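You operate a simulated robot arm through the tools that you are given. There is no shell and no other tool.

You are at the controls of a simulated robot arm. One attempt, no reset.

JOB
Couple the long red hose to the red drum pump and start it.
Fine: the tall yellow plug goes on the black shelf by the red drum; lock the latch before the orange hose valve opens; the feed gauge ends in the green; leave the rest alone.
Where things are to end (x, y in the base frame): tall yellow plug within 60 mm of [420, 620].
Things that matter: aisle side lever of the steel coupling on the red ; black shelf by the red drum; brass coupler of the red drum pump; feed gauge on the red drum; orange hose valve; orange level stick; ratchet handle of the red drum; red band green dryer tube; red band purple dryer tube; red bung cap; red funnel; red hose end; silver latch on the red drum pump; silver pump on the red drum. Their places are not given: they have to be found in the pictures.

The check looks at the end state, three seconds after you hand in, the way a careful person would. Anything else that was tipped, shoved, dropped, spilled or broken makes it a failure.

ROBOT AND FRAMES
A 7-joint arm with a two-finger parallel gripper, fixed in place. Base frame: the origin is at the foot of the arm, x ahead of it, y to its left, z up. Readings come in mm, degrees, newtons and seconds.
Its first joint turns from -132.0 to 132.0 degrees. Payload 3.91 kg.
The TCP is the grasp point between the finger pads, 30 mm short of the fingertips. In the tool frame z runs along the fingers and y along their closing line. The gripper opens to 110 mm. The fingers are 20 mm wide and 10 mm thick; the gripper's body (48 by 112 mm) begins 55 mm behind the TCP.
Orientation is that of the tool frame in the base frame, as a unit quaternion [w, x, y, z]. With the fingers straight down and closing along the base's y, the tool's x points along the base's -x, its y along +y and its z along -z.

CONTROLS
- The arm moves only by the tool apply_moves. Its argument "motion" is a list of rows, each an object (a shift or turn left out is 0, a gripper value left out holds the last) with "travel": the shift along the base's x, y, z in mm, a list of three; "delta_rot": the turn, a rotation vector about the base's x, y, z in degrees, a list of three; "grip": the opening, from 0 (shut) to 1 (fully open). In form: [{"travel": [x, y, z], "delta_rot": [wx, wy, wz], "grip": grip}, ...]. A call has 1 to 20 rows; each row is the pose to reach, as a shift and turn from the pose commanded when the call began. Rows are played at 5 a second. More than 50 mm and 8.6 degrees between two rows, or a gripper value outside its range, and nothing of the call is played. Where a pose cannot be reached the arm comes as near as it can. A force on the tool above 40 N (or 10 N above the force at the start of the call, whichever is more), or a blocked arm, ends the call early, and 0.2 s more pass. Each finger travels about 108 mm/s and halts on what it meets, pressing with about 34 N; the grip force reading is that of the motor and also rises with nothing between the fingers. The clock runs only during rows and for 0.2 s after the last one: add rows that repeat a pose to give the fingers time. It gives the time, the measured TCP pose, the force on the tool (base axes), the opening and the grip force at its end, in the units of the frame above (readings bear some noise), with the torque about the TCP (base axes, N m) and any sound that the robot's microphone picked up, and new pictures: "views" is both (left out), scene, wrist or none.
- Cameras (640 x 400 px; columns grow to the right, rows downward): "scene" is fixed at [51.4, 501.3, 1661.3]; the picture's right is [-0.34, -0.94, 0.00], its down [-0.67, 0.24, -0.70] and it looks along [0.66, -0.24, -0.71] (base axes); focal length 214 px, centre (320, 200). "wrist" rides on the gripper at [72, 17, -103] in the tool frame; the picture's right is [-0.23, 0.97, 0.00], its down [-0.76, -0.18, -0.62] and it looks along [-0.61, -0.14, 0.78] (tool axes); focal length 222 px, centre (320, 200).
- locate(camera, pixels): for up to 12 pixels [column, row] of the newest picture of that camera ("zoom" is the newest enlarged one), the place [x, y, z] in the base frame of the surface seen there, good to about 2 mm. No time passes.
- enlarge(camera, box): a new picture of the part [left, top, right, bottom] of that camera's present view, enlarged. No time passes.
- hand_in(): hands the job in; it is judged then, once.

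Open the gripper and draw the arm clear of the work before you hand the job in, unless the task says otherwise.

The tools are called after "Request:" by a JSON object that holds its "name" and its "arguments". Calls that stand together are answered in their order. apply_moves: Moves the arm, as the interface text tells. Its arguments: {"type":"object","properties":{"motion":{"type":"array"},"views":{"type":"string","enum":["both","scene","wrist","none"]}},"required":["motion"]} The other tools are called the same way: locate (camera, pixels) gives the place of the surface under pixels of a picture; enlarge (camera, box) takes an enlarged picture of a part of a camera's view; hand_in () hands the job in.

At the start:

```text
time_s: 0.0
tool_pos: [688.4, 33.4, 1530.0]
orientation: [0.001, 0.0, 1.0, 0.001]
force: [-0.3, -0.4, -0.2]
wrist_torque: [0.0, -0.01, 0.02]
finger_gap: 109.7
finger_force: 0.0
```

scene: 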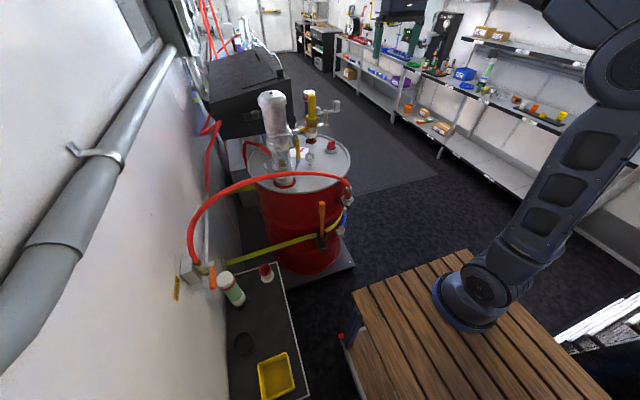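
wrist: 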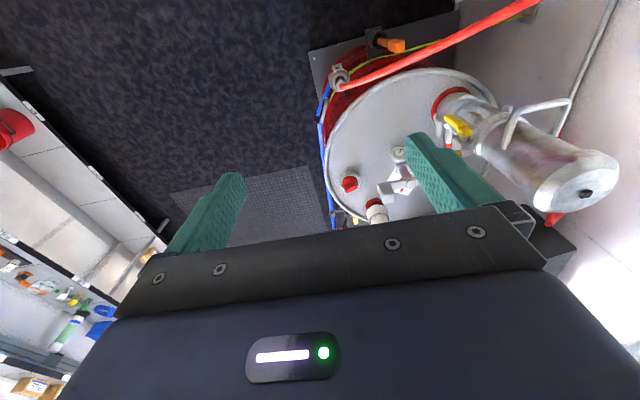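

The scene shows the red drum around (305,200) with a pump, a long red hose and a black shelf at (265,340). I'll enlarge these regions to identify the parts.

Request:
{"name": "enlarge", "arguments": {"camera": "scene", "box": [230, 80, 370, 200]}}

Request:
{"name": "enlarge", "arguments": {"camera": "scene", "box": [160, 170, 370, 310]}}

Request:
{"name": "enlarge", "arguments": {"camera": "scene", "box": [160, 240, 340, 400]}}

Request:
{"name": "enlarge", "arguments": {"camera": "wrist", "box": [300, 20, 640, 240]}}

```text
3.33 times, centred on (300, 140) of scene
```

zoom: 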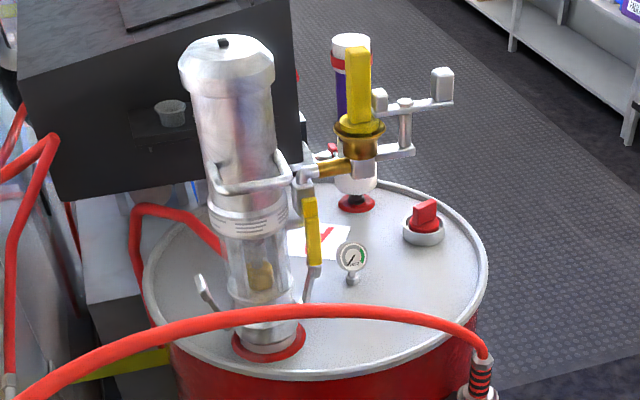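

```text
2.86 times, centred on (265, 240) of scene
```

zoom: 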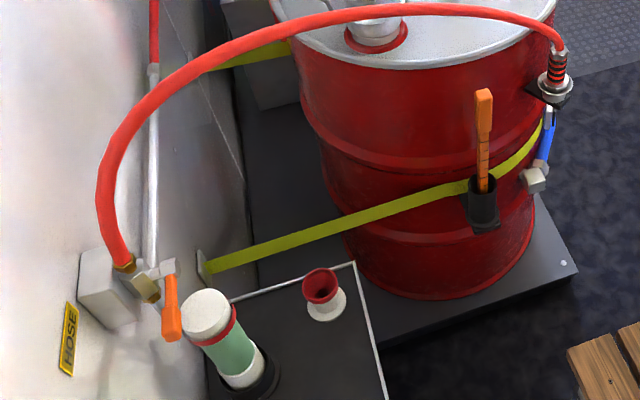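

```text
2.50 times, centred on (250, 320) of scene
```

zoom: 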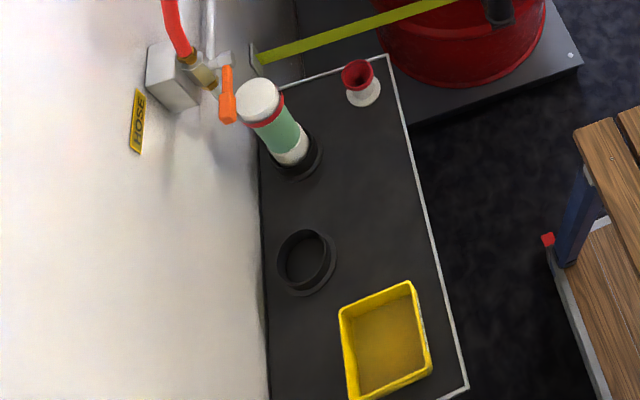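

```text
1.82 times, centred on (470, 130) of wrist
```

zoom: 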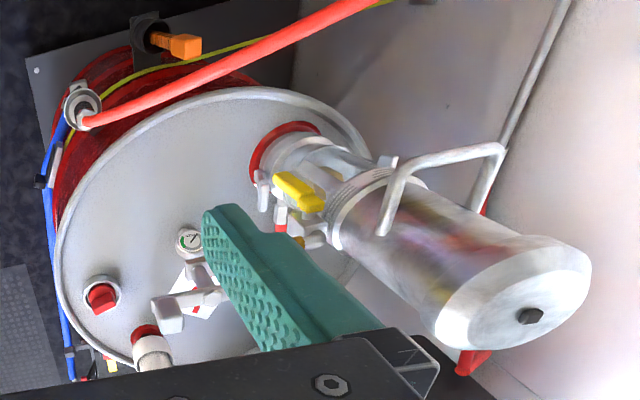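

The yellow plug sits in a brass coupler around scene (311,110), with a dryer tube just behind it, and the hose end is parked at around (347,195). I'll zoom in tighter.

Request:
{"name": "enlarge", "arguments": {"camera": "scene", "box": [285, 85, 345, 125]}}

Request:
{"name": "enlarge", "arguments": {"camera": "scene", "box": [280, 115, 340, 185]}}

Request:
{"name": "enlarge", "arguments": {"camera": "scene", "box": [310, 175, 370, 255]}}

Request:
{"name": "enlarge", "arguments": {"camera": "scene", "box": [170, 250, 250, 310]}}

Request:
{"name": "enlarge", "arguments": {"camera": "wrist", "box": [330, 120, 480, 230]}}

```text
10.00 times, centred on (315, 105) of scene
```

zoom: 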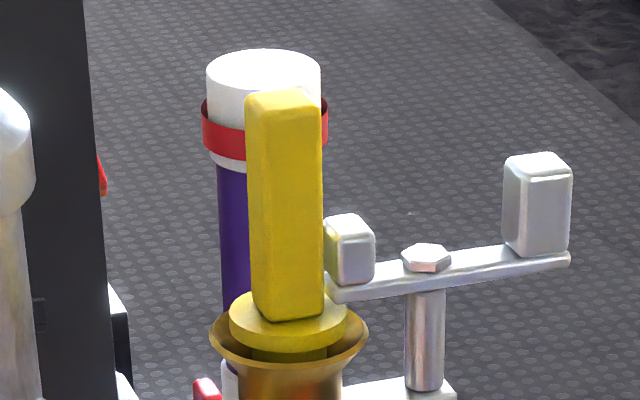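

```text
5.71 times, centred on (310, 150) of scene
```

zoom: 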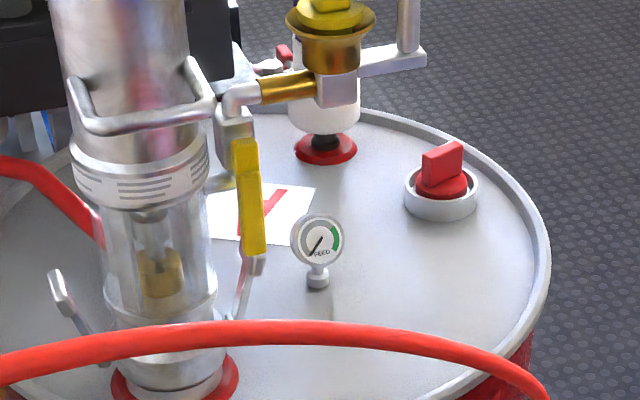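

```text
5.00 times, centred on (340, 215) of scene
```

zoom: 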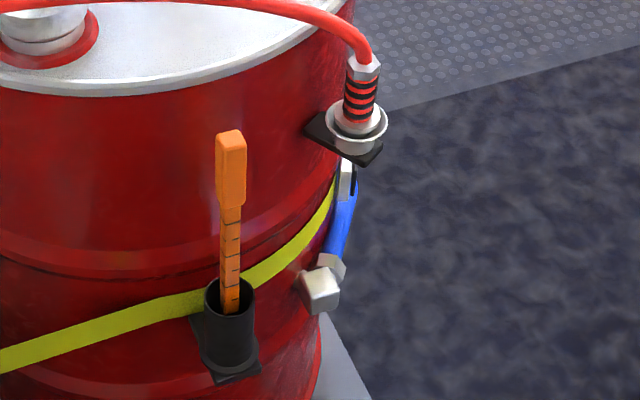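

```text
6.67 times, centred on (210, 280) of scene
```

zoom: 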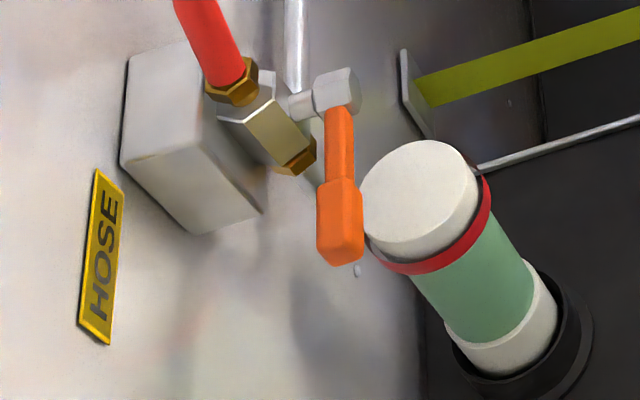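

```text
3.64 times, centred on (405, 175) of wrist
```

zoom: 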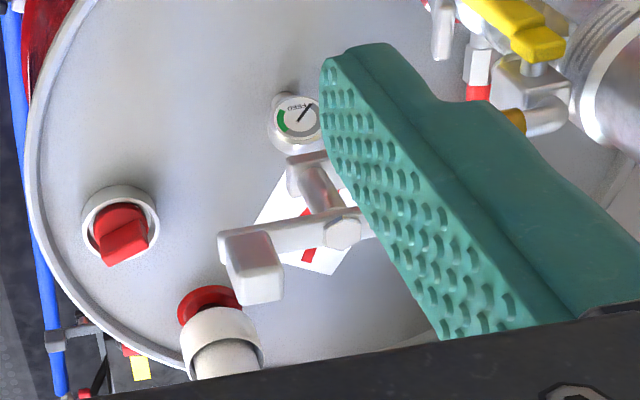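

I'll get the 3D positions of the key parts: plug, coupler, latch, gauge, and hose end.

Request:
{"name": "enlarge", "arguments": {"camera": "scene", "box": [285, 85, 345, 125]}}

Request:
{"name": "locate", "arguments": {"camera": "zoom", "pixels": [[285, 100], [285, 200], [285, 300], [240, 320], [340, 330], [222, 345], [350, 250], [425, 258], [537, 165], [537, 220], [425, 340], [265, 65]]}}

```text
10.00 times, centred on (315, 105) of scene
```

zoom: 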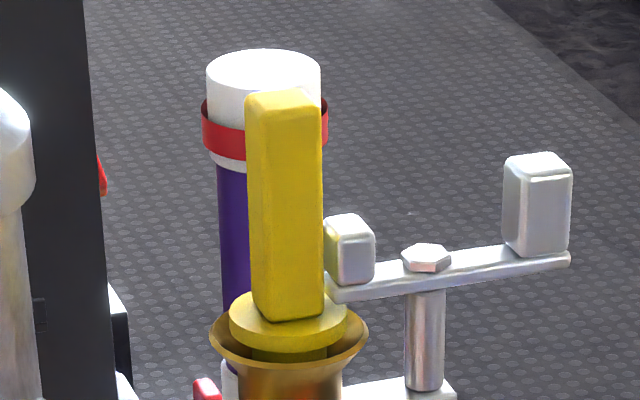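

```text
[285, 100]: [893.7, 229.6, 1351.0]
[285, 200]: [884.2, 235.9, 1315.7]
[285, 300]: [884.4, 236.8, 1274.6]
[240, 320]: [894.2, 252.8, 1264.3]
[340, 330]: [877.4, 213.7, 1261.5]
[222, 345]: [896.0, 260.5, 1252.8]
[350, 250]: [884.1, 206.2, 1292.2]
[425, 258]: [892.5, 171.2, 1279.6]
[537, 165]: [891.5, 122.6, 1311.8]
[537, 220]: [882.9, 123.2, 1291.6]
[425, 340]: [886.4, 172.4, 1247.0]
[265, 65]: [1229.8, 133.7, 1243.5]
```

Request:
{"name": "enlarge", "arguments": {"camera": "scene", "box": [280, 115, 340, 185]}}

Request:
{"name": "locate", "arguments": {"camera": "zoom", "pixels": [[325, 152], [442, 160], [442, 205], [318, 240], [318, 280], [246, 150], [255, 240], [257, 268], [235, 300], [60, 285], [105, 345], [390, 260]]}}

Request:
{"name": "locate", "arguments": {"camera": "scene", "pixels": [[272, 96], [290, 180], [350, 160], [345, 197], [348, 186], [348, 180], [322, 210], [320, 240], [210, 283], [225, 276], [266, 268], [241, 345]]}}

```text
5.71 times, centred on (310, 150) of scene
```

zoom: 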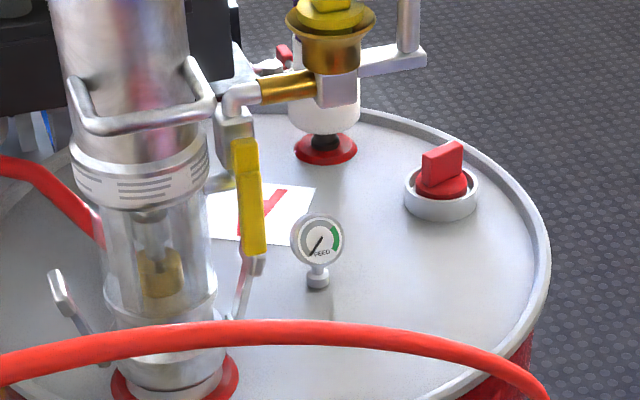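

```text
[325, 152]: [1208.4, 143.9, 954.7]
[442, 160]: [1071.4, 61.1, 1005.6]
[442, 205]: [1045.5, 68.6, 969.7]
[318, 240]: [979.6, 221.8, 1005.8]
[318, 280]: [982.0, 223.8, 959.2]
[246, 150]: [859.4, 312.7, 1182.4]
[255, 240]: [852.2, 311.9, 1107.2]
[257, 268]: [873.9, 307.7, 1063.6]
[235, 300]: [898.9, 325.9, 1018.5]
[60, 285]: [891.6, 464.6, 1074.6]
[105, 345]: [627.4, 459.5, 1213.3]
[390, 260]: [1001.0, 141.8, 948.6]
```

```text
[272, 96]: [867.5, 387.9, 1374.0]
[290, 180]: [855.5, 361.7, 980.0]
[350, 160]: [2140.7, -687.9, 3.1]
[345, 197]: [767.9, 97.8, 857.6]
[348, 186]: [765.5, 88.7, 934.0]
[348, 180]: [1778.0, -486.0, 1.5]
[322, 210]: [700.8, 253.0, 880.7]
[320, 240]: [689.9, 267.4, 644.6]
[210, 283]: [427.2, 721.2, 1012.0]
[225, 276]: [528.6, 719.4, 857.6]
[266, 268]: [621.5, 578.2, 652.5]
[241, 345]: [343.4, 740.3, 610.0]
```

The plug is at about (887,235), with its flange at z≈1264 and top at z≈1351. The latch bar pivots at (890,171). I'll move the wrist camera over the coupler to see how the latch sits.

Request:
{"name": "apply_moves", "arguments": {"motion": [{"travel": [10, 45, 10]}, {"travel": [20, 90, 20]}, {"travel": [30, 135, 30]}, {"travel": [40, 180, 30]}, {"travel": [50, 215, 30]}, {"travel": [50, 215, 30]}], "views": "both"}}

```text
time_s: 1.4
tool_pos: [738.8, 248.6, 1561.7]
orientation: [0.0, 0.0, 1.0, 0.0]
force: [-0.1, -0.6, 0.1]
wrist_torque: [-0.01, -0.03, -0.02]
finger_gap: 110.0
finger_force: 0.0
```

scene: 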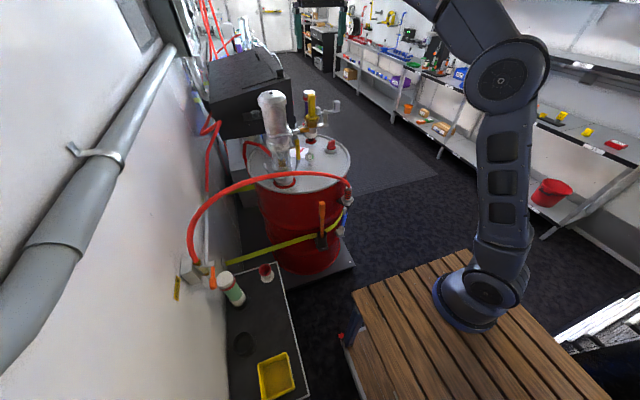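
wrist: 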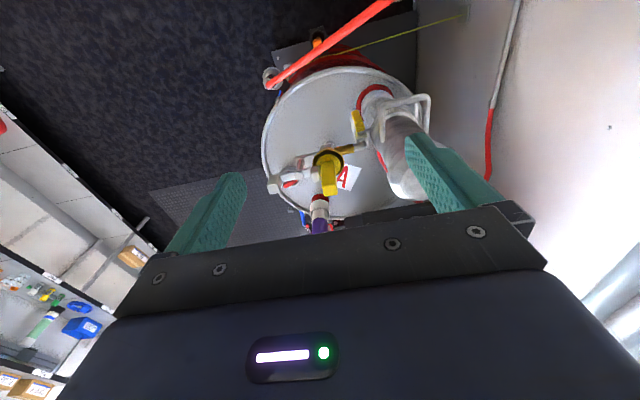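

Request:
{"name": "enlarge", "arguments": {"camera": "wrist", "box": [255, 130, 375, 230]}}

Request:
{"name": "enlarge", "arguments": {"camera": "wrist", "box": [250, 40, 450, 220]}}

```text
4.00 times, centred on (315, 180) of wrist
```

zoom: 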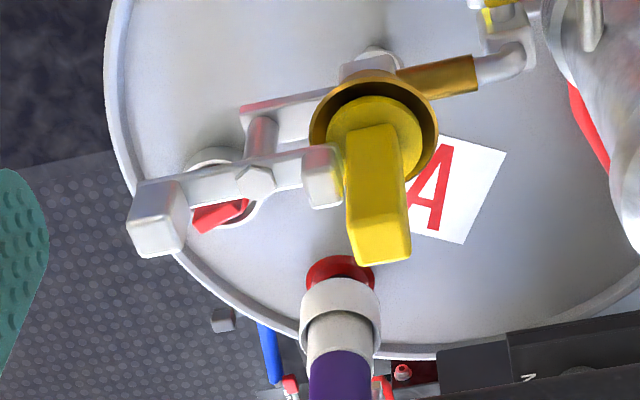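

```text
2.22 times, centred on (350, 130) of wrist
```

zoom: 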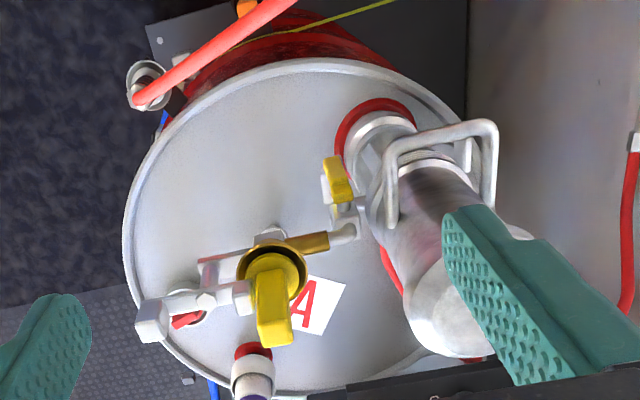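

Request:
{"name": "enlarge", "arguments": {"camera": "wrist", "box": [270, 145, 350, 195]}}

Request:
{"name": "locate", "arguments": {"camera": "wrist", "pixels": [[274, 187], [290, 180], [300, 177], [312, 175], [316, 170], [318, 163], [322, 158], [330, 155], [335, 165], [328, 185], [329, 192], [341, 170]]}}

```text
8.00 times, centred on (310, 170) of wrist
```

zoom: 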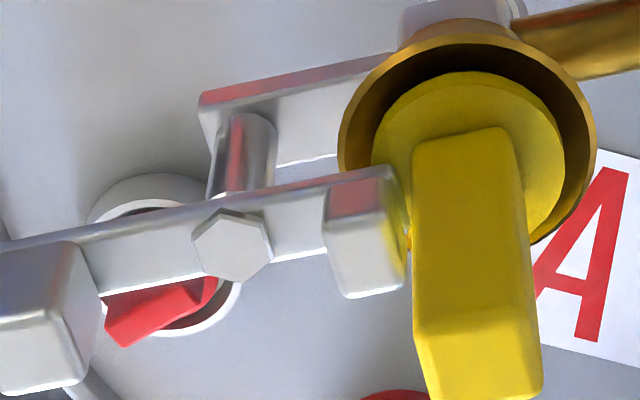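

```text
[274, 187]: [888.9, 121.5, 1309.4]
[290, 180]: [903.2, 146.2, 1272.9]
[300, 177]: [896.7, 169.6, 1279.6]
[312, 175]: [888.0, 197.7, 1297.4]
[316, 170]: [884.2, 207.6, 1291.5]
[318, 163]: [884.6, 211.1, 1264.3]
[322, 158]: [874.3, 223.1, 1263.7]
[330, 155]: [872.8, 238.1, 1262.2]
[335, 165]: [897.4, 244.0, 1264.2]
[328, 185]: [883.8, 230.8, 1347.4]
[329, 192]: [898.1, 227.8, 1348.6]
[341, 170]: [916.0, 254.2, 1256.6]
```

Request:
{"name": "enlarge", "arguments": {"camera": "scene", "box": [302, 145, 322, 160]}}

Request:
{"name": "enlarge", "arguments": {"camera": "scene", "box": [285, 125, 315, 175]}}

Request:
{"name": "enlarge", "arguments": {"camera": "wrist", "box": [340, 85, 400, 145]}}

Request:
{"name": "enlarge", "arguments": {"camera": "scene", "box": [335, 170, 360, 215]}}

Request:
{"name": "enlarge", "arguments": {"camera": "wrist", "box": [255, 50, 315, 100]}}

```text
16.00 times, centred on (312, 152) of scene
```

zoom: 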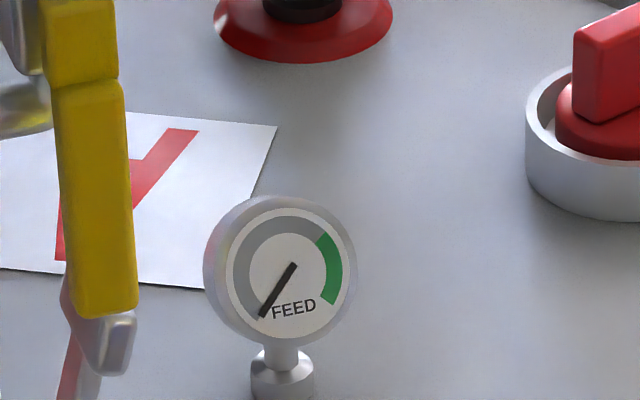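

```text
8.00 times, centred on (300, 150) of scene
```

zoom: 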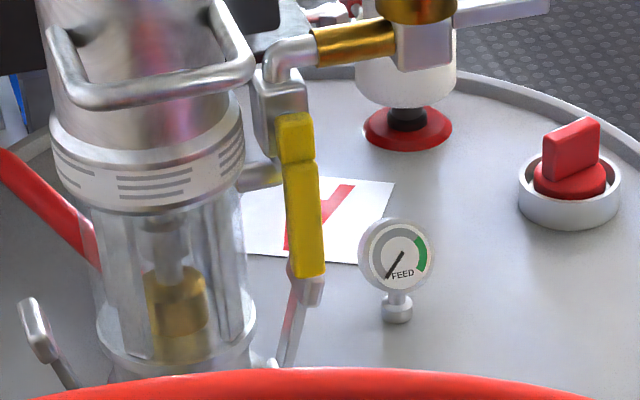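

```text
6.67 times, centred on (370, 115) of wrist
```

zoom: 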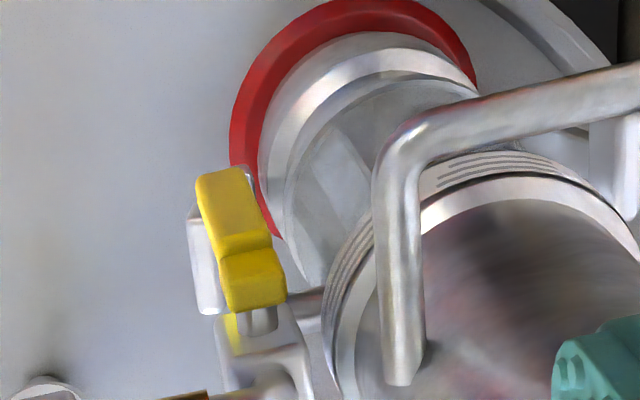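

```text
8.89 times, centred on (348, 192) of scene
```

zoom: 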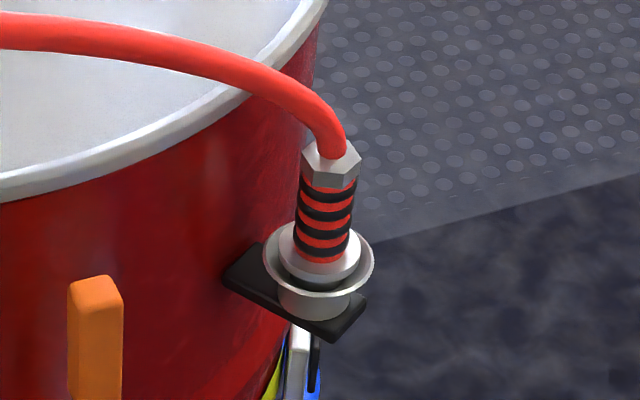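

```text
8.00 times, centred on (285, 75) of wrist
```

zoom: 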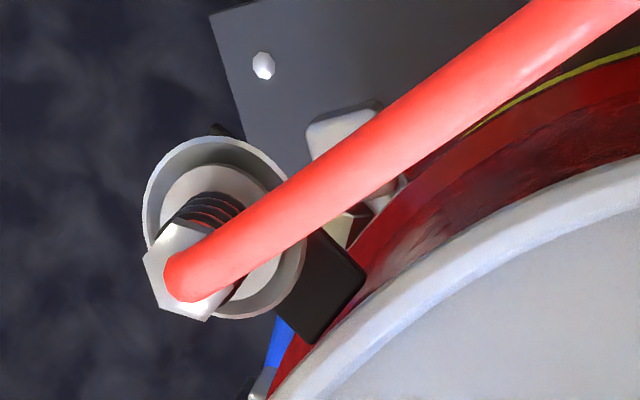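

Request:
{"name": "locate", "arguments": {"camera": "scene", "pixels": [[400, 310], [470, 310], [265, 330], [280, 300], [235, 320], [300, 390], [243, 343], [275, 380], [262, 358], [285, 300], [250, 300], [340, 340]]}}

Request:
{"name": "enlarge", "arguments": {"camera": "scene", "box": [185, 250, 235, 290]}}

Request:
{"name": "locate", "arguments": {"camera": "zoom", "pixels": [[240, 100], [225, 155], [265, 155], [290, 180], [330, 130], [350, 110], [340, 200], [345, 270], [345, 320], [340, 350], [230, 70], [140, 190]]}}

```text
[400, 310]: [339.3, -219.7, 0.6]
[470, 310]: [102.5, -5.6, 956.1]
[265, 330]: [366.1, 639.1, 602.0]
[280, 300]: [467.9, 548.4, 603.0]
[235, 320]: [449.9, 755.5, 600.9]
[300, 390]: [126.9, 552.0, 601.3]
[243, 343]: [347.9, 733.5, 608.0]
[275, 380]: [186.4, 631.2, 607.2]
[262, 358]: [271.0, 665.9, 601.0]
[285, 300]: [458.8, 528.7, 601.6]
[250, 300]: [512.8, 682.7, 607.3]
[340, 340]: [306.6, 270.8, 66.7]
```

```text
10.00 times, centred on (210, 270) of scene
```

zoom: 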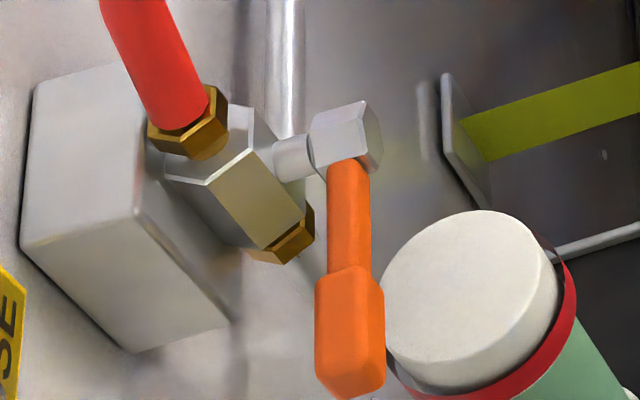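

```text
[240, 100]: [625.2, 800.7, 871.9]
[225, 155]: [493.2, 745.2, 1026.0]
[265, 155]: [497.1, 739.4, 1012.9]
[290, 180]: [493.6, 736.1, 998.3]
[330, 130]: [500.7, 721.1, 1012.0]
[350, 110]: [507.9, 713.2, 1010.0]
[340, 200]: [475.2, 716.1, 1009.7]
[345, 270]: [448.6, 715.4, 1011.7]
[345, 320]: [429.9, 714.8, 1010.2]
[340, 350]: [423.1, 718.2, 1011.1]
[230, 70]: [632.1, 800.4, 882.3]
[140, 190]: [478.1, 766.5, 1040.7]
```

Request:
{"name": "enlarge", "arguments": {"camera": "wrist", "box": [305, 145, 349, 175]}}

Request:
{"name": "locate", "arguments": {"camera": "wrist", "pixels": [[317, 163], [340, 163.5], [328.5, 154.5], [336.5, 174], [312.8, 164], [344, 165], [318.5, 167], [320.5, 172], [311.5, 180], [320, 181.5], [320.7, 177], [311, 169.5]]}}

```text
13.33 times, centred on (327, 160) of wrist
```

zoom: 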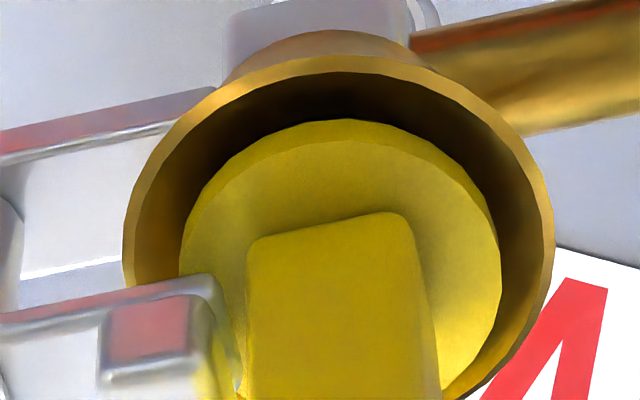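

```text
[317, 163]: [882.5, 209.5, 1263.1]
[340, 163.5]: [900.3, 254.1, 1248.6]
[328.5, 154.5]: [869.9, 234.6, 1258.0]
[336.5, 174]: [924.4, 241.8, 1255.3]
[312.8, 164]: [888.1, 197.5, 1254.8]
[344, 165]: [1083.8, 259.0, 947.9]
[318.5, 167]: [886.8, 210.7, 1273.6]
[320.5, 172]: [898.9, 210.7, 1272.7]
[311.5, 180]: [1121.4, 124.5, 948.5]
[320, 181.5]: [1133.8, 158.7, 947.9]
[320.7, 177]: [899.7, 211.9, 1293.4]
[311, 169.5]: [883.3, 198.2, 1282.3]
```

The latch bar's inner end (y≈212) overhangs the plug flange (radius ≈24 around y≈229), so the latch is holding the plug. Next I'll measure the hose end and its hose.

Request:
{"name": "enlarge", "arguments": {"camera": "scene", "box": [335, 170, 360, 215]}}

Request:
{"name": "locate", "arguments": {"camera": "zoom", "pixels": [[325, 145], [325, 175], [322, 195], [322, 215], [322, 240], [315, 275], [318, 292], [318, 310], [280, 285], [340, 320], [330, 120], [270, 85]]}}

Request:
{"name": "locate", "arguments": {"camera": "scene", "pixels": [[325, 176], [300, 174], [270, 177], [240, 186], [215, 202], [195, 225], [190, 245], [196, 265]]}}

Request:
{"name": "locate", "arguments": {"camera": "wrist", "pixels": [[271, 77], [276, 81], [290, 77], [310, 65], [340, 45], [370, 22]]}}

```text
8.89 times, centred on (348, 192) of scene
```

zoom: 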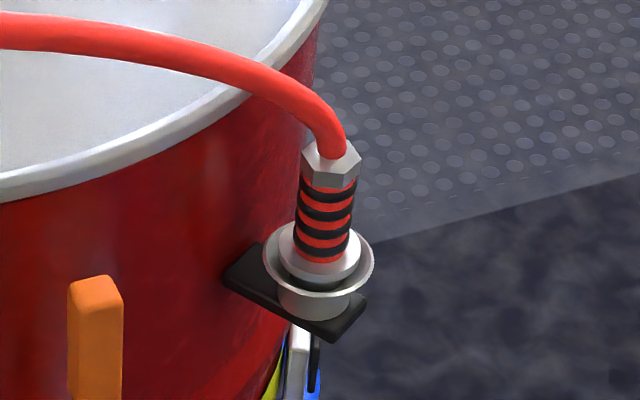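

```text
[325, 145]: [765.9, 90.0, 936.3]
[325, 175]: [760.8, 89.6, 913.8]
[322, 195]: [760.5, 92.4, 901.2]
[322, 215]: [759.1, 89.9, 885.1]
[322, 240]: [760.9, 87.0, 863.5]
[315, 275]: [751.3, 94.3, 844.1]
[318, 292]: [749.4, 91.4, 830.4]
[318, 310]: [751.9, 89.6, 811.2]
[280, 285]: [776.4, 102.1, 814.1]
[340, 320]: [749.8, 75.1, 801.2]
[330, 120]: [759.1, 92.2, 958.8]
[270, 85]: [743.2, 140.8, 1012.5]
```

```text
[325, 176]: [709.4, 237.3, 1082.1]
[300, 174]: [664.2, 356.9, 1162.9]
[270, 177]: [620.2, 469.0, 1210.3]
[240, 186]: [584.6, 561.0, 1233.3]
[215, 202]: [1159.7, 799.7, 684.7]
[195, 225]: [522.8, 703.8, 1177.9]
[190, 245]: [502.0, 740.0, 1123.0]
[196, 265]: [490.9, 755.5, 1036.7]
```

```text
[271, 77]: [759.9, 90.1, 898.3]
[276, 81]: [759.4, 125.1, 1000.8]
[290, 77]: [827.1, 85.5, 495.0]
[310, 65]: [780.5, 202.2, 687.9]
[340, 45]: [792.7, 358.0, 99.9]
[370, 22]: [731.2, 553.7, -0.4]
```

Request:
{"name": "enlarge", "arguments": {"camera": "scene", "box": [275, 150, 315, 190]}}

Request:
{"name": "enlarge", "arguments": {"camera": "wrist", "box": [345, 75, 445, 135]}}

Request:
{"name": "enlarge", "arguments": {"camera": "scene", "box": [305, 195, 355, 260]}}

```text
10.00 times, centred on (295, 170) of scene
```

zoom: 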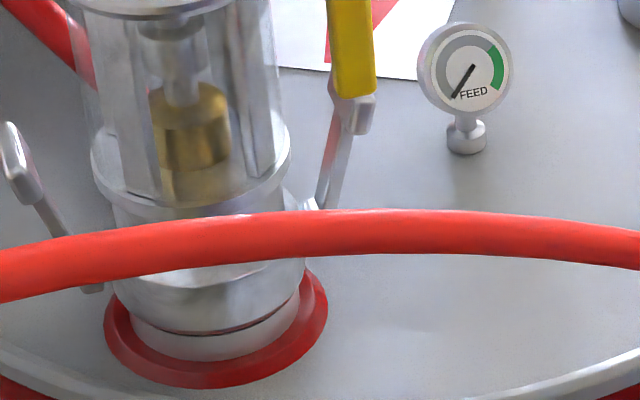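

```text
6.40 times, centred on (395, 105) of wrist
```

zoom: 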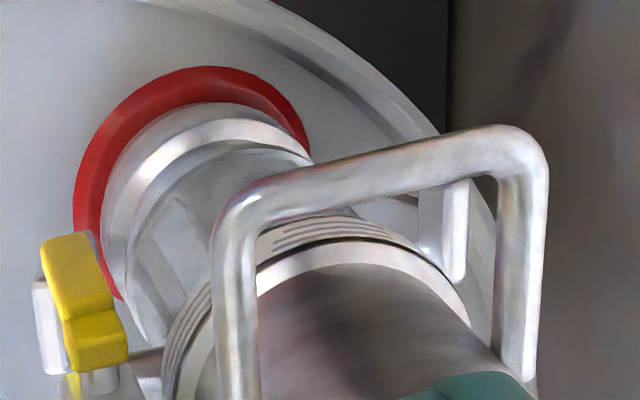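

```text
6.15 times, centred on (330, 228) of scene
```

zoom: 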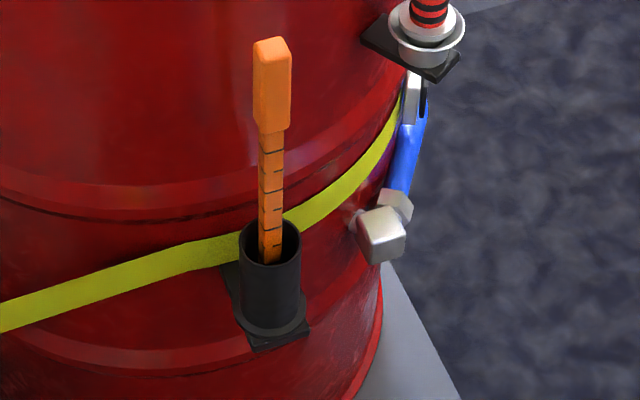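

The hose end stands at about (773,85) with its grip at z≈865–905, and its hose arcs to the wall valve, whose orange handle is at (423–505,717,1011). First I go above the latch's outer block at (892,122,1311) with the tool turned 90° so the fingers close along x.

Request:
{"name": "apply_moves", "arguments": {"motion": [{"travel": [14, -12, -13], "delta_rot": [0, 0, 8.2]}, {"travel": [28, -24, -26], "delta_rot": [0, 0, 16.4]}, {"travel": [42, -36, -39], "delta_rot": [0, 0, 24.6]}, {"travel": [56, -48, -52], "delta_rot": [0, 0, 32.8]}, {"travel": [70, -60, -65], "delta_rot": [0, 0, 41]}, {"travel": [84, -72, -78], "delta_rot": [0, 0, 49.2]}, {"travel": [98, -84, -91], "delta_rot": [0, 0, 57.4]}, {"travel": [112, -96, -104], "delta_rot": [0, 0, 65.6]}, {"travel": [126, -108, -117], "delta_rot": [0, 0, 73.8]}, {"travel": [140, -120, -130], "delta_rot": [0, 0, 82]}, {"travel": [153, -126, -140], "delta_rot": [0, 0, 90], "grip": 0.55}, {"travel": [153, -126, -140], "delta_rot": [0, 0, 90], "grip": 0.55}, {"travel": [153, -126, -140], "delta_rot": [0, 0, 90], "grip": 0.55}], "views": "both"}}

```text
time_s: 4.2
tool_pos: [892.5, 123.0, 1419.6]
orientation: [0.0, 0.707, -0.707, 0.0]
force: [0.7, 0.4, -0.7]
wrist_torque: [0.0, 0.01, -0.01]
finger_gap: 60.4
finger_force: 0.1
```

scene: 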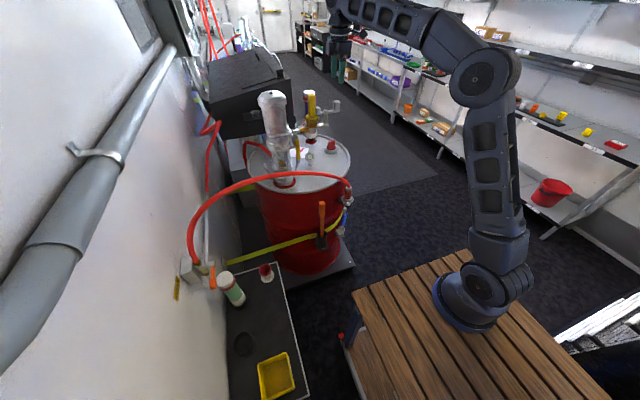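
wrist: 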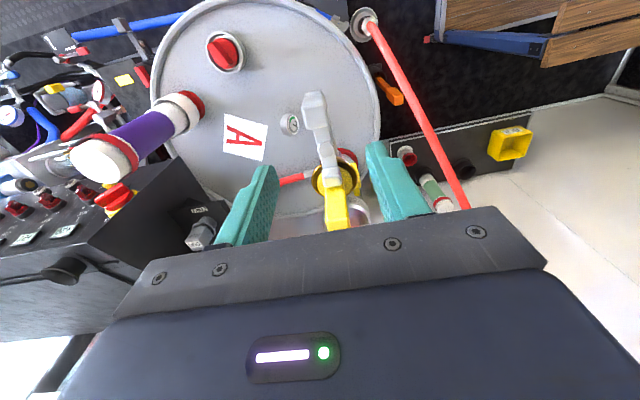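

Request:
{"name": "enlarge", "arguments": {"camera": "wrist", "box": [270, 80, 390, 240]}}

Request:
{"name": "locate", "arguments": {"camera": "wrist", "pixels": [[303, 96], [324, 95], [314, 108], [306, 118], [326, 120], [328, 148], [335, 160], [333, 200], [345, 200], [335, 225], [322, 180], [355, 180]]}}

```text
2.50 times, centred on (330, 160) of wrist
```

zoom: 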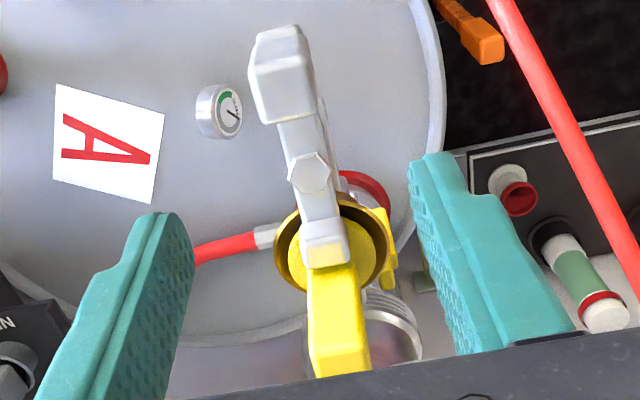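

```text
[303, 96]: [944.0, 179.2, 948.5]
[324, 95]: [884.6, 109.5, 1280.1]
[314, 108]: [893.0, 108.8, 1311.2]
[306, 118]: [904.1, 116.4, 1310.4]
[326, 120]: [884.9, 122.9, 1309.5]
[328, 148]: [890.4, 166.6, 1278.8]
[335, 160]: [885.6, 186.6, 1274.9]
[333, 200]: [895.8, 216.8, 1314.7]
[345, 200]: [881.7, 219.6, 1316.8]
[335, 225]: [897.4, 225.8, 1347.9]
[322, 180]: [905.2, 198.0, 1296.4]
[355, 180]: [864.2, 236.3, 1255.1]
```

The latch block top spans x≈882–905, y≈108–132 at z 1311, and the pivot is at about (893,170). I'll lower the open fingers around it, staying clear of the bar (top z≈1275).

Request:
{"name": "apply_moves", "arguments": {"motion": [{"travel": [1, -4, -35]}, {"travel": [1, -4, -70]}, {"travel": [1, -4, -95]}, {"travel": [1, -4, -109]}, {"travel": [1, -4, -109]}], "views": "both"}}

```text
time_s: 5.4
tool_pos: [892.7, 118.9, 1311.4]
orientation: [0.0, 0.708, -0.707, 0.0]
force: [0.6, -0.4, 0.4]
wrist_torque: [-0.02, -0.01, 0.0]
finger_gap: 60.3
finger_force: 0.1
```

scene: 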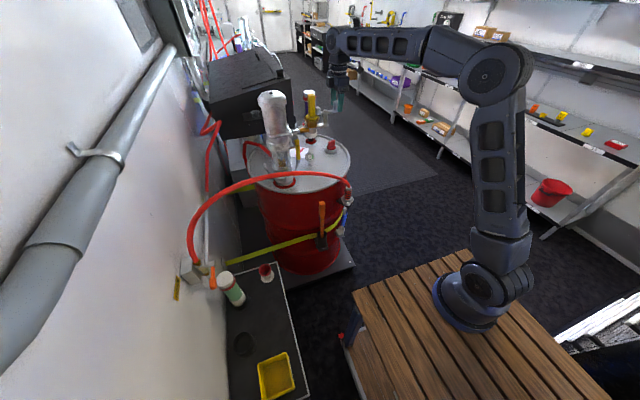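
wrist: 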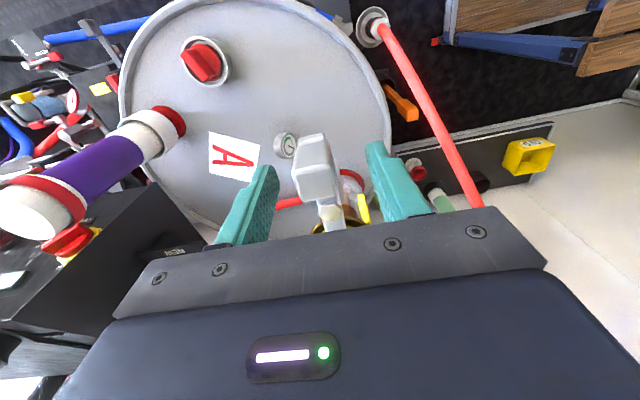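

The block lies between the fingertips at wrist (312,160). I close the fingers on it.

Request:
{"name": "apply_moves", "arguments": {"motion": [{"travel": [0, 0, 0], "grip": 0.35}, {"travel": [0, 0, 0], "grip": 0.25}, {"travel": [0, 0, 0], "grip": 0.15}, {"travel": [0, 0, 0], "grip": 0.1}, {"travel": [0, 0, 0], "grip": 0.1}], "views": "wrist"}}

```text
time_s: 6.6
tool_pos: [892.9, 119.0, 1310.6]
orientation: [0.0, -0.707, 0.707, 0.0]
force: [29.6, 2.5, 7.6]
wrist_torque: [0.33, -0.38, -0.23]
finger_gap: 25.7
finger_force: 14.2
```

wrist: 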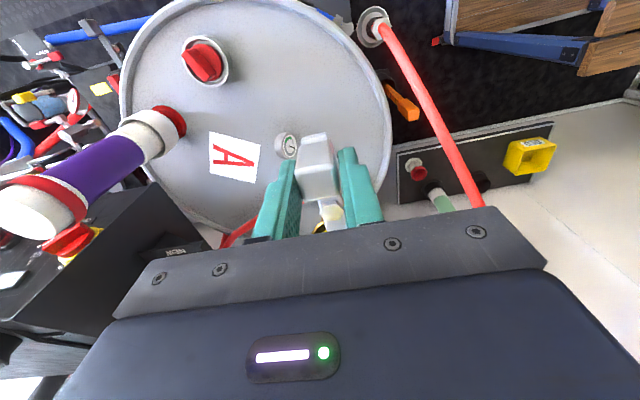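

Width 25.7 mm, but the tool feels +30 N along x, so the block's centre is a little further in +x than my TCP. I shift +x by small steps to centre it.

Request:
{"name": "apply_moves", "arguments": {"motion": [{"travel": [0.7, 0, 0]}, {"travel": [1.5, 0, 0]}, {"travel": [1.5, 0, 0]}], "views": "none"}}

```text
time_s: 7.4
tool_pos: [894.9, 119.6, 1311.2]
orientation: [0.0, -0.707, 0.707, 0.0]
force: [22.2, 1.2, 10.7]
wrist_torque: [0.03, -0.2, -0.24]
finger_gap: 23.6
finger_force: 44.9
```

Request:
{"name": "apply_moves", "arguments": {"motion": [{"travel": [0.7, 0, 0]}, {"travel": [1.5, 0, 0]}, {"travel": [1.5, 0, 0]}], "views": "none"}}

```text
time_s: 8.2
tool_pos: [894.6, 120.1, 1310.6]
orientation: [0.0, 0.707, -0.707, -0.001]
force: [-7.3, -2.8, 5.4]
wrist_torque: [-0.02, 0.15, 0.35]
finger_gap: 23.4
finger_force: 45.4
```

Now nearly balanced (−7 N). I try a small turn of the latch counter-clockwise (block toward +x) about the pivot (893,170), watching the force.

Request:
{"name": "apply_moves", "arguments": {"motion": [{"travel": [1.8, 0.1, 0], "delta_rot": [0, 0, 2]}, {"travel": [3.6, 0.3, 0], "delta_rot": [0, 0, 4]}, {"travel": [3.6, 0.3, 0], "delta_rot": [0, 0, 4]}], "views": "none"}}

```text
time_s: 9.0
tool_pos: [900.0, 120.0, 1311.8]
orientation: [0.001, 0.732, -0.682, 0.0]
force: [-15.6, -4.6, 0.6]
wrist_torque: [-0.07, 0.21, 0.78]
finger_gap: 23.8
finger_force: 44.3
```

Request:
{"name": "apply_moves", "arguments": {"motion": [{"travel": [1.8, 0.2, 0], "delta_rot": [0, 0, 2]}, {"travel": [3.5, 0.5, 0], "delta_rot": [0, 0, 4]}, {"travel": [3.5, 0.5, 0], "delta_rot": [0, 0, 4]}], "views": "both"}}

```text
time_s: 9.8
tool_pos: [902.7, 120.2, 1312.2]
orientation: [-0.001, 0.755, -0.656, 0.001]
force: [-19.2, -7.2, -2.2]
wrist_torque: [-0.52, 0.16, 0.93]
finger_gap: 23.8
finger_force: 45.2
```

scene: 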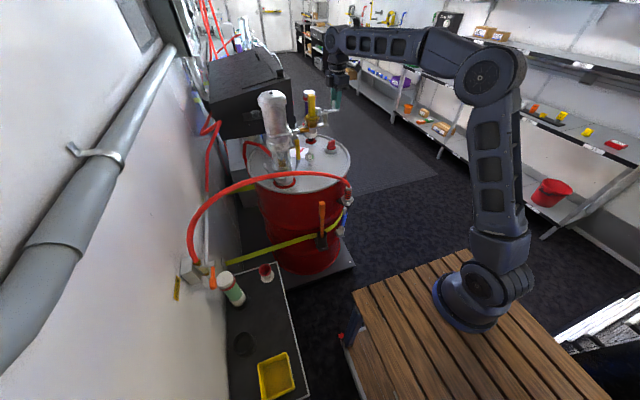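
wrist: 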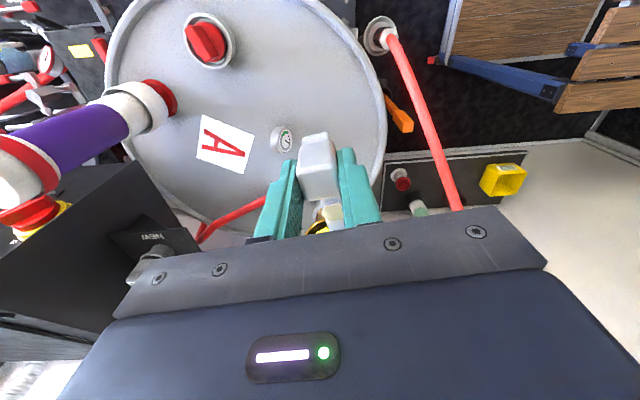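

Request:
{"name": "enlarge", "arguments": {"camera": "scene", "box": [295, 85, 355, 125]}}

Request:
{"name": "enlarge", "arguments": {"camera": "wrist", "box": [270, 120, 390, 240]}}

```text
10.00 times, centred on (325, 105) of scene
```

zoom: 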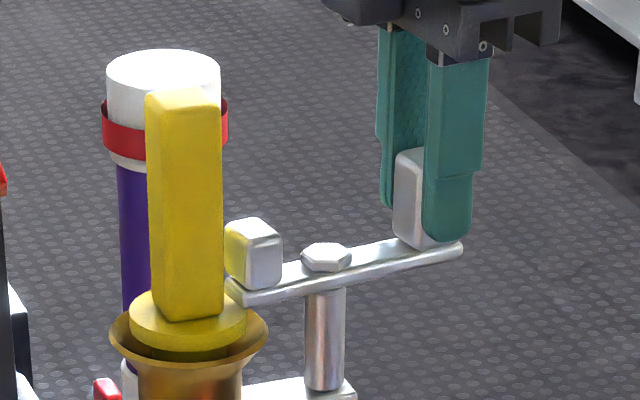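

```text
3.33 times, centred on (330, 180) of wrist
```

zoom: 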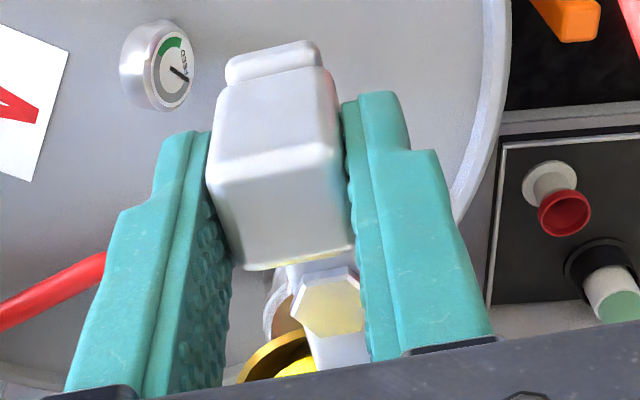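

The latch bar is turning with the block at moderate force (~19 N), so counter-clockwise is the opening direction. I continue along the arc about the pivot.

Request:
{"name": "apply_moves", "arguments": {"motion": [{"travel": [3.4, 0.9, 0], "delta_rot": [0, 0, 4]}, {"travel": [6.9, 1.9, 0], "delta_rot": [0, 0, 8]}, {"travel": [10.2, 3.2, 0], "delta_rot": [0, 0, 12]}, {"travel": [13.5, 4.7, 0], "delta_rot": [0, 0, 16]}, {"travel": [16.6, 6.6, 0], "delta_rot": [0, 0, 20]}, {"travel": [19.6, 8.5, 0], "delta_rot": [0, 0, 24]}, {"travel": [22.4, 10.7, 0], "delta_rot": [0, 0, 28]}, {"travel": [25.1, 13.0, 0], "delta_rot": [0, 0, 32]}, {"travel": [25.1, 13.0, 0], "delta_rot": [0, 0, 32]}], "views": "both"}}

```text
time_s: 11.8
tool_pos: [927.8, 131.6, 1311.9]
orientation: [0.0, 0.906, -0.423, 0.0]
force: [-13.9, -20.8, -3.3]
wrist_torque: [-0.45, 0.01, 1.13]
finger_gap: 24.5
finger_force: 44.7
```

scene: 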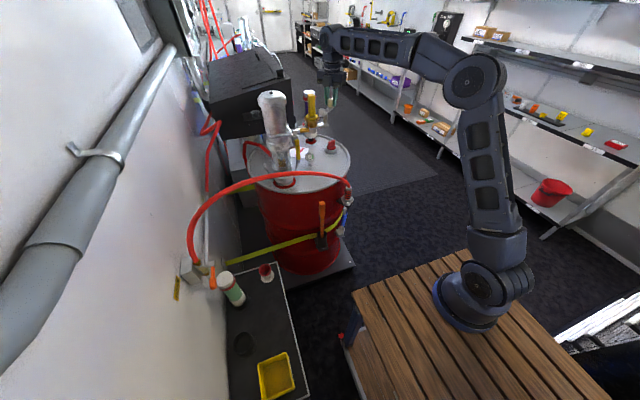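
wrist: 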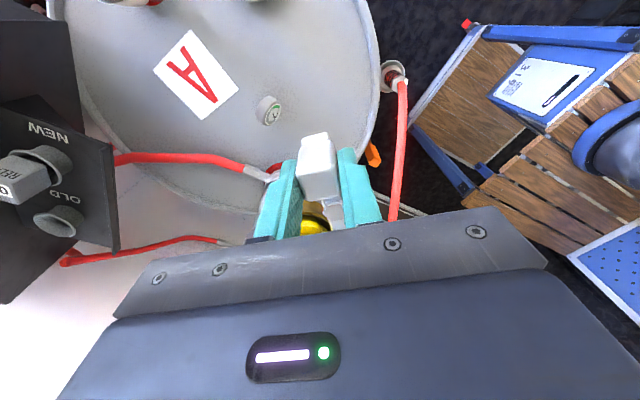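

Request:
{"name": "apply_moves", "arguments": {"motion": [{"travel": [2.5, 2.5, 0], "delta_rot": [0, 0, 4]}, {"travel": [4.8, 5.3, 0], "delta_rot": [0, 0, 8]}, {"travel": [7.0, 8.1, 0], "delta_rot": [0, 0, 12]}, {"travel": [8.9, 11.1, 0], "delta_rot": [0, 0, 16]}, {"travel": [10.6, 14.3, 0], "delta_rot": [0, 0, 20]}, {"travel": [12.1, 17.5, 0], "delta_rot": [0, 0, 24]}, {"travel": [13.3, 20.9, 0], "delta_rot": [0, 0, 28]}, {"travel": [14.4, 24.3, 0], "delta_rot": [0, 0, 32]}, {"travel": [15.2, 27.8, 0], "delta_rot": [0, 0, 36]}, {"travel": [15.2, 27.8, 0], "delta_rot": [0, 0, 36]}], "views": "both"}}

```text
time_s: 13.5
tool_pos: [940.9, 152.2, 1311.2]
orientation: [0.002, 0.983, -0.183, -0.001]
force: [-16.9, -18.5, 1.7]
wrist_torque: [0.08, 0.8, 0.91]
finger_gap: 23.8
finger_force: 44.8
stopped in row 8: the force on the tool passed its limit at 46 N (the readings are from after the stop); the commanded pose is now the measured one
```

scene: 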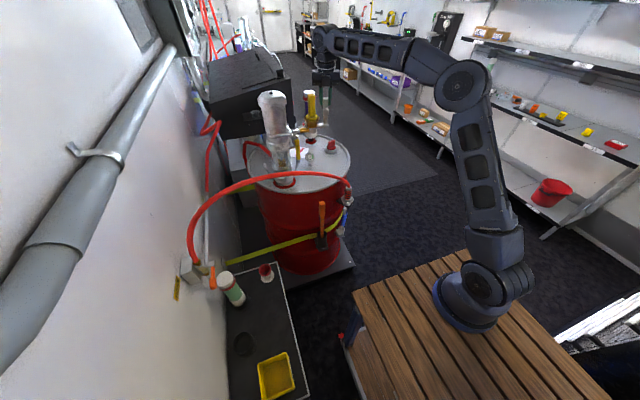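
wrist: 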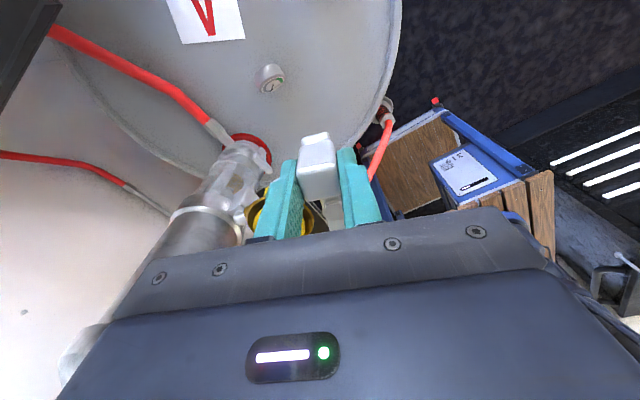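

The move stopped with ~46 N at about 69° of latch rotation, probably the open stop. I'll check how the latch sits relative to the plug.

Request:
{"name": "enlarge", "arguments": {"camera": "scene", "box": [290, 80, 350, 125]}}

Request:
{"name": "enlarge", "arguments": {"camera": "wrist", "box": [230, 120, 400, 240]}}

```text
8.89 times, centred on (320, 102) of scene
```

zoom: 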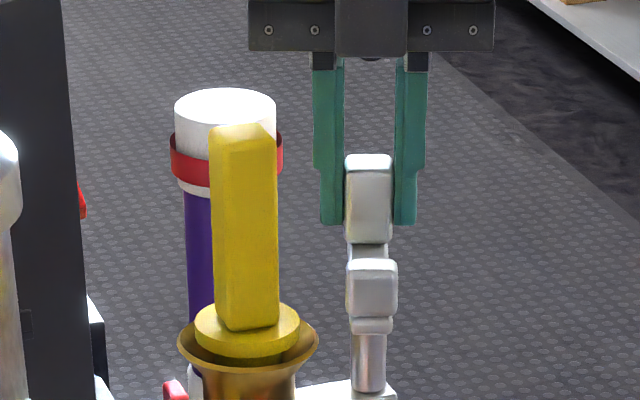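

```text
3.33 times, centred on (315, 180) of wrist
```

zoom: 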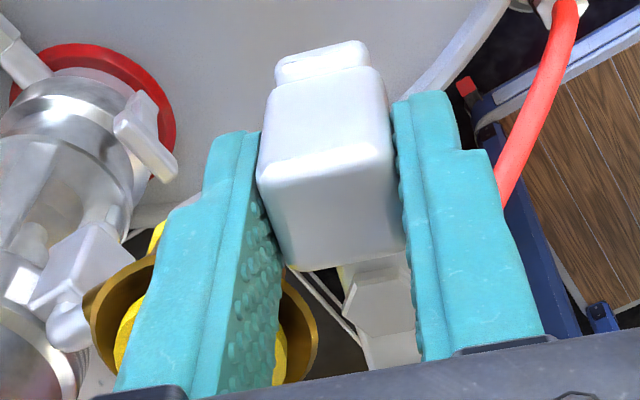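

The latch bar now points away and its inner end is clear of the flange. I release it and rise straight up.

Request:
{"name": "apply_moves", "arguments": {"motion": [{"travel": [0, 0, 0], "grip": 0.3}, {"travel": [0, 0, 0], "grip": 0.45}, {"travel": [0, 0, 0], "grip": 0.45}, {"travel": [0, 0, 40], "grip": 0.45}, {"travel": [0, 0, 80], "grip": 0.45}, {"travel": [0, 0, 120], "grip": 0.45}, {"travel": [0, 0, 120], "grip": 0.45}], "views": "both"}}

```text
time_s: 15.1
tool_pos: [943.0, 153.6, 1431.4]
orientation: [0.002, 0.983, -0.182, -0.001]
force: [0.2, 0.2, -0.3]
wrist_torque: [0.0, 0.01, -0.01]
finger_gap: 49.6
finger_force: 0.0
```

scene: 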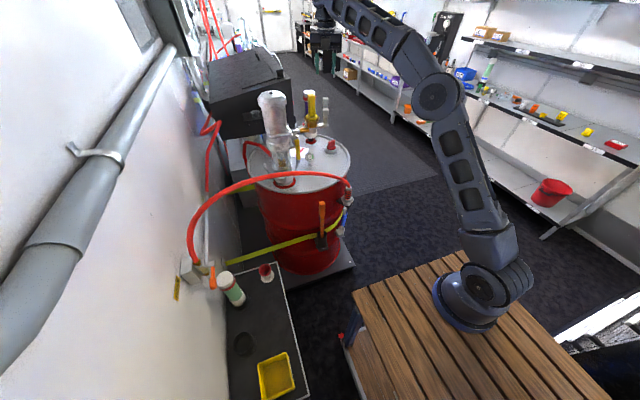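
wrist: 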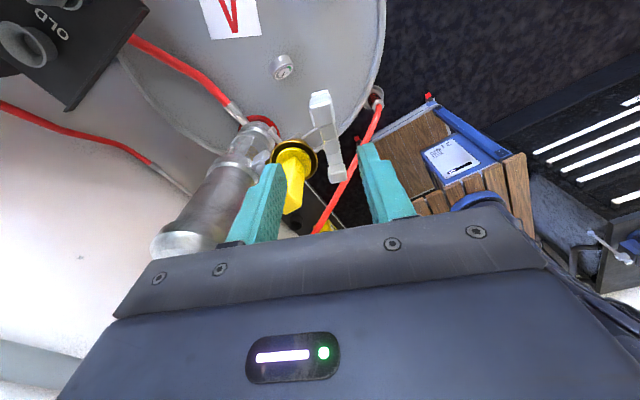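

Request:
{"name": "enlarge", "arguments": {"camera": "scene", "box": [300, 85, 332, 125]}}

Request:
{"name": "locate", "arguments": {"camera": "zoom", "pixels": [[170, 85], [275, 80], [165, 115], [280, 110], [225, 105], [190, 250], [280, 250], [172, 250], [285, 335], [225, 340], [340, 180], [460, 240]]}}

Request:
{"name": "enlarge", "arguments": {"camera": "wrist", "box": [260, 80, 380, 240]}}

```text
10.00 times, centred on (316, 105) of scene
```

zoom: 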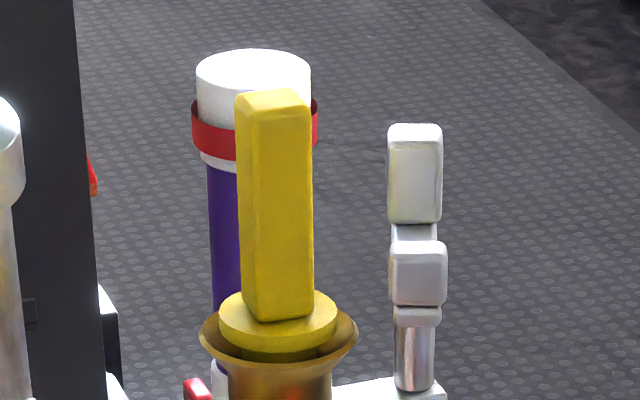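

```text
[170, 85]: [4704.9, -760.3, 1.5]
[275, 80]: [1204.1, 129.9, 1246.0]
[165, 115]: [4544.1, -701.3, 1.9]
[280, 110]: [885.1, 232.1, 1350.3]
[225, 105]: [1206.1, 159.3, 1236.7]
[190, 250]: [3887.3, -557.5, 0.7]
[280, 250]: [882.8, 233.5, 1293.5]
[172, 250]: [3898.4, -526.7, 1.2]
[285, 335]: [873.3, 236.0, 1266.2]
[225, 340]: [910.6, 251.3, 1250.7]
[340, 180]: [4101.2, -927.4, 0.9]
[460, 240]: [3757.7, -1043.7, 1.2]
```

```text
2.50 times, centred on (320, 160) of wrist
```

zoom: 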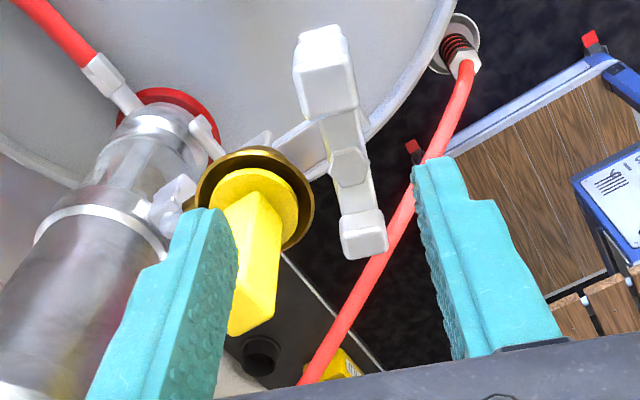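

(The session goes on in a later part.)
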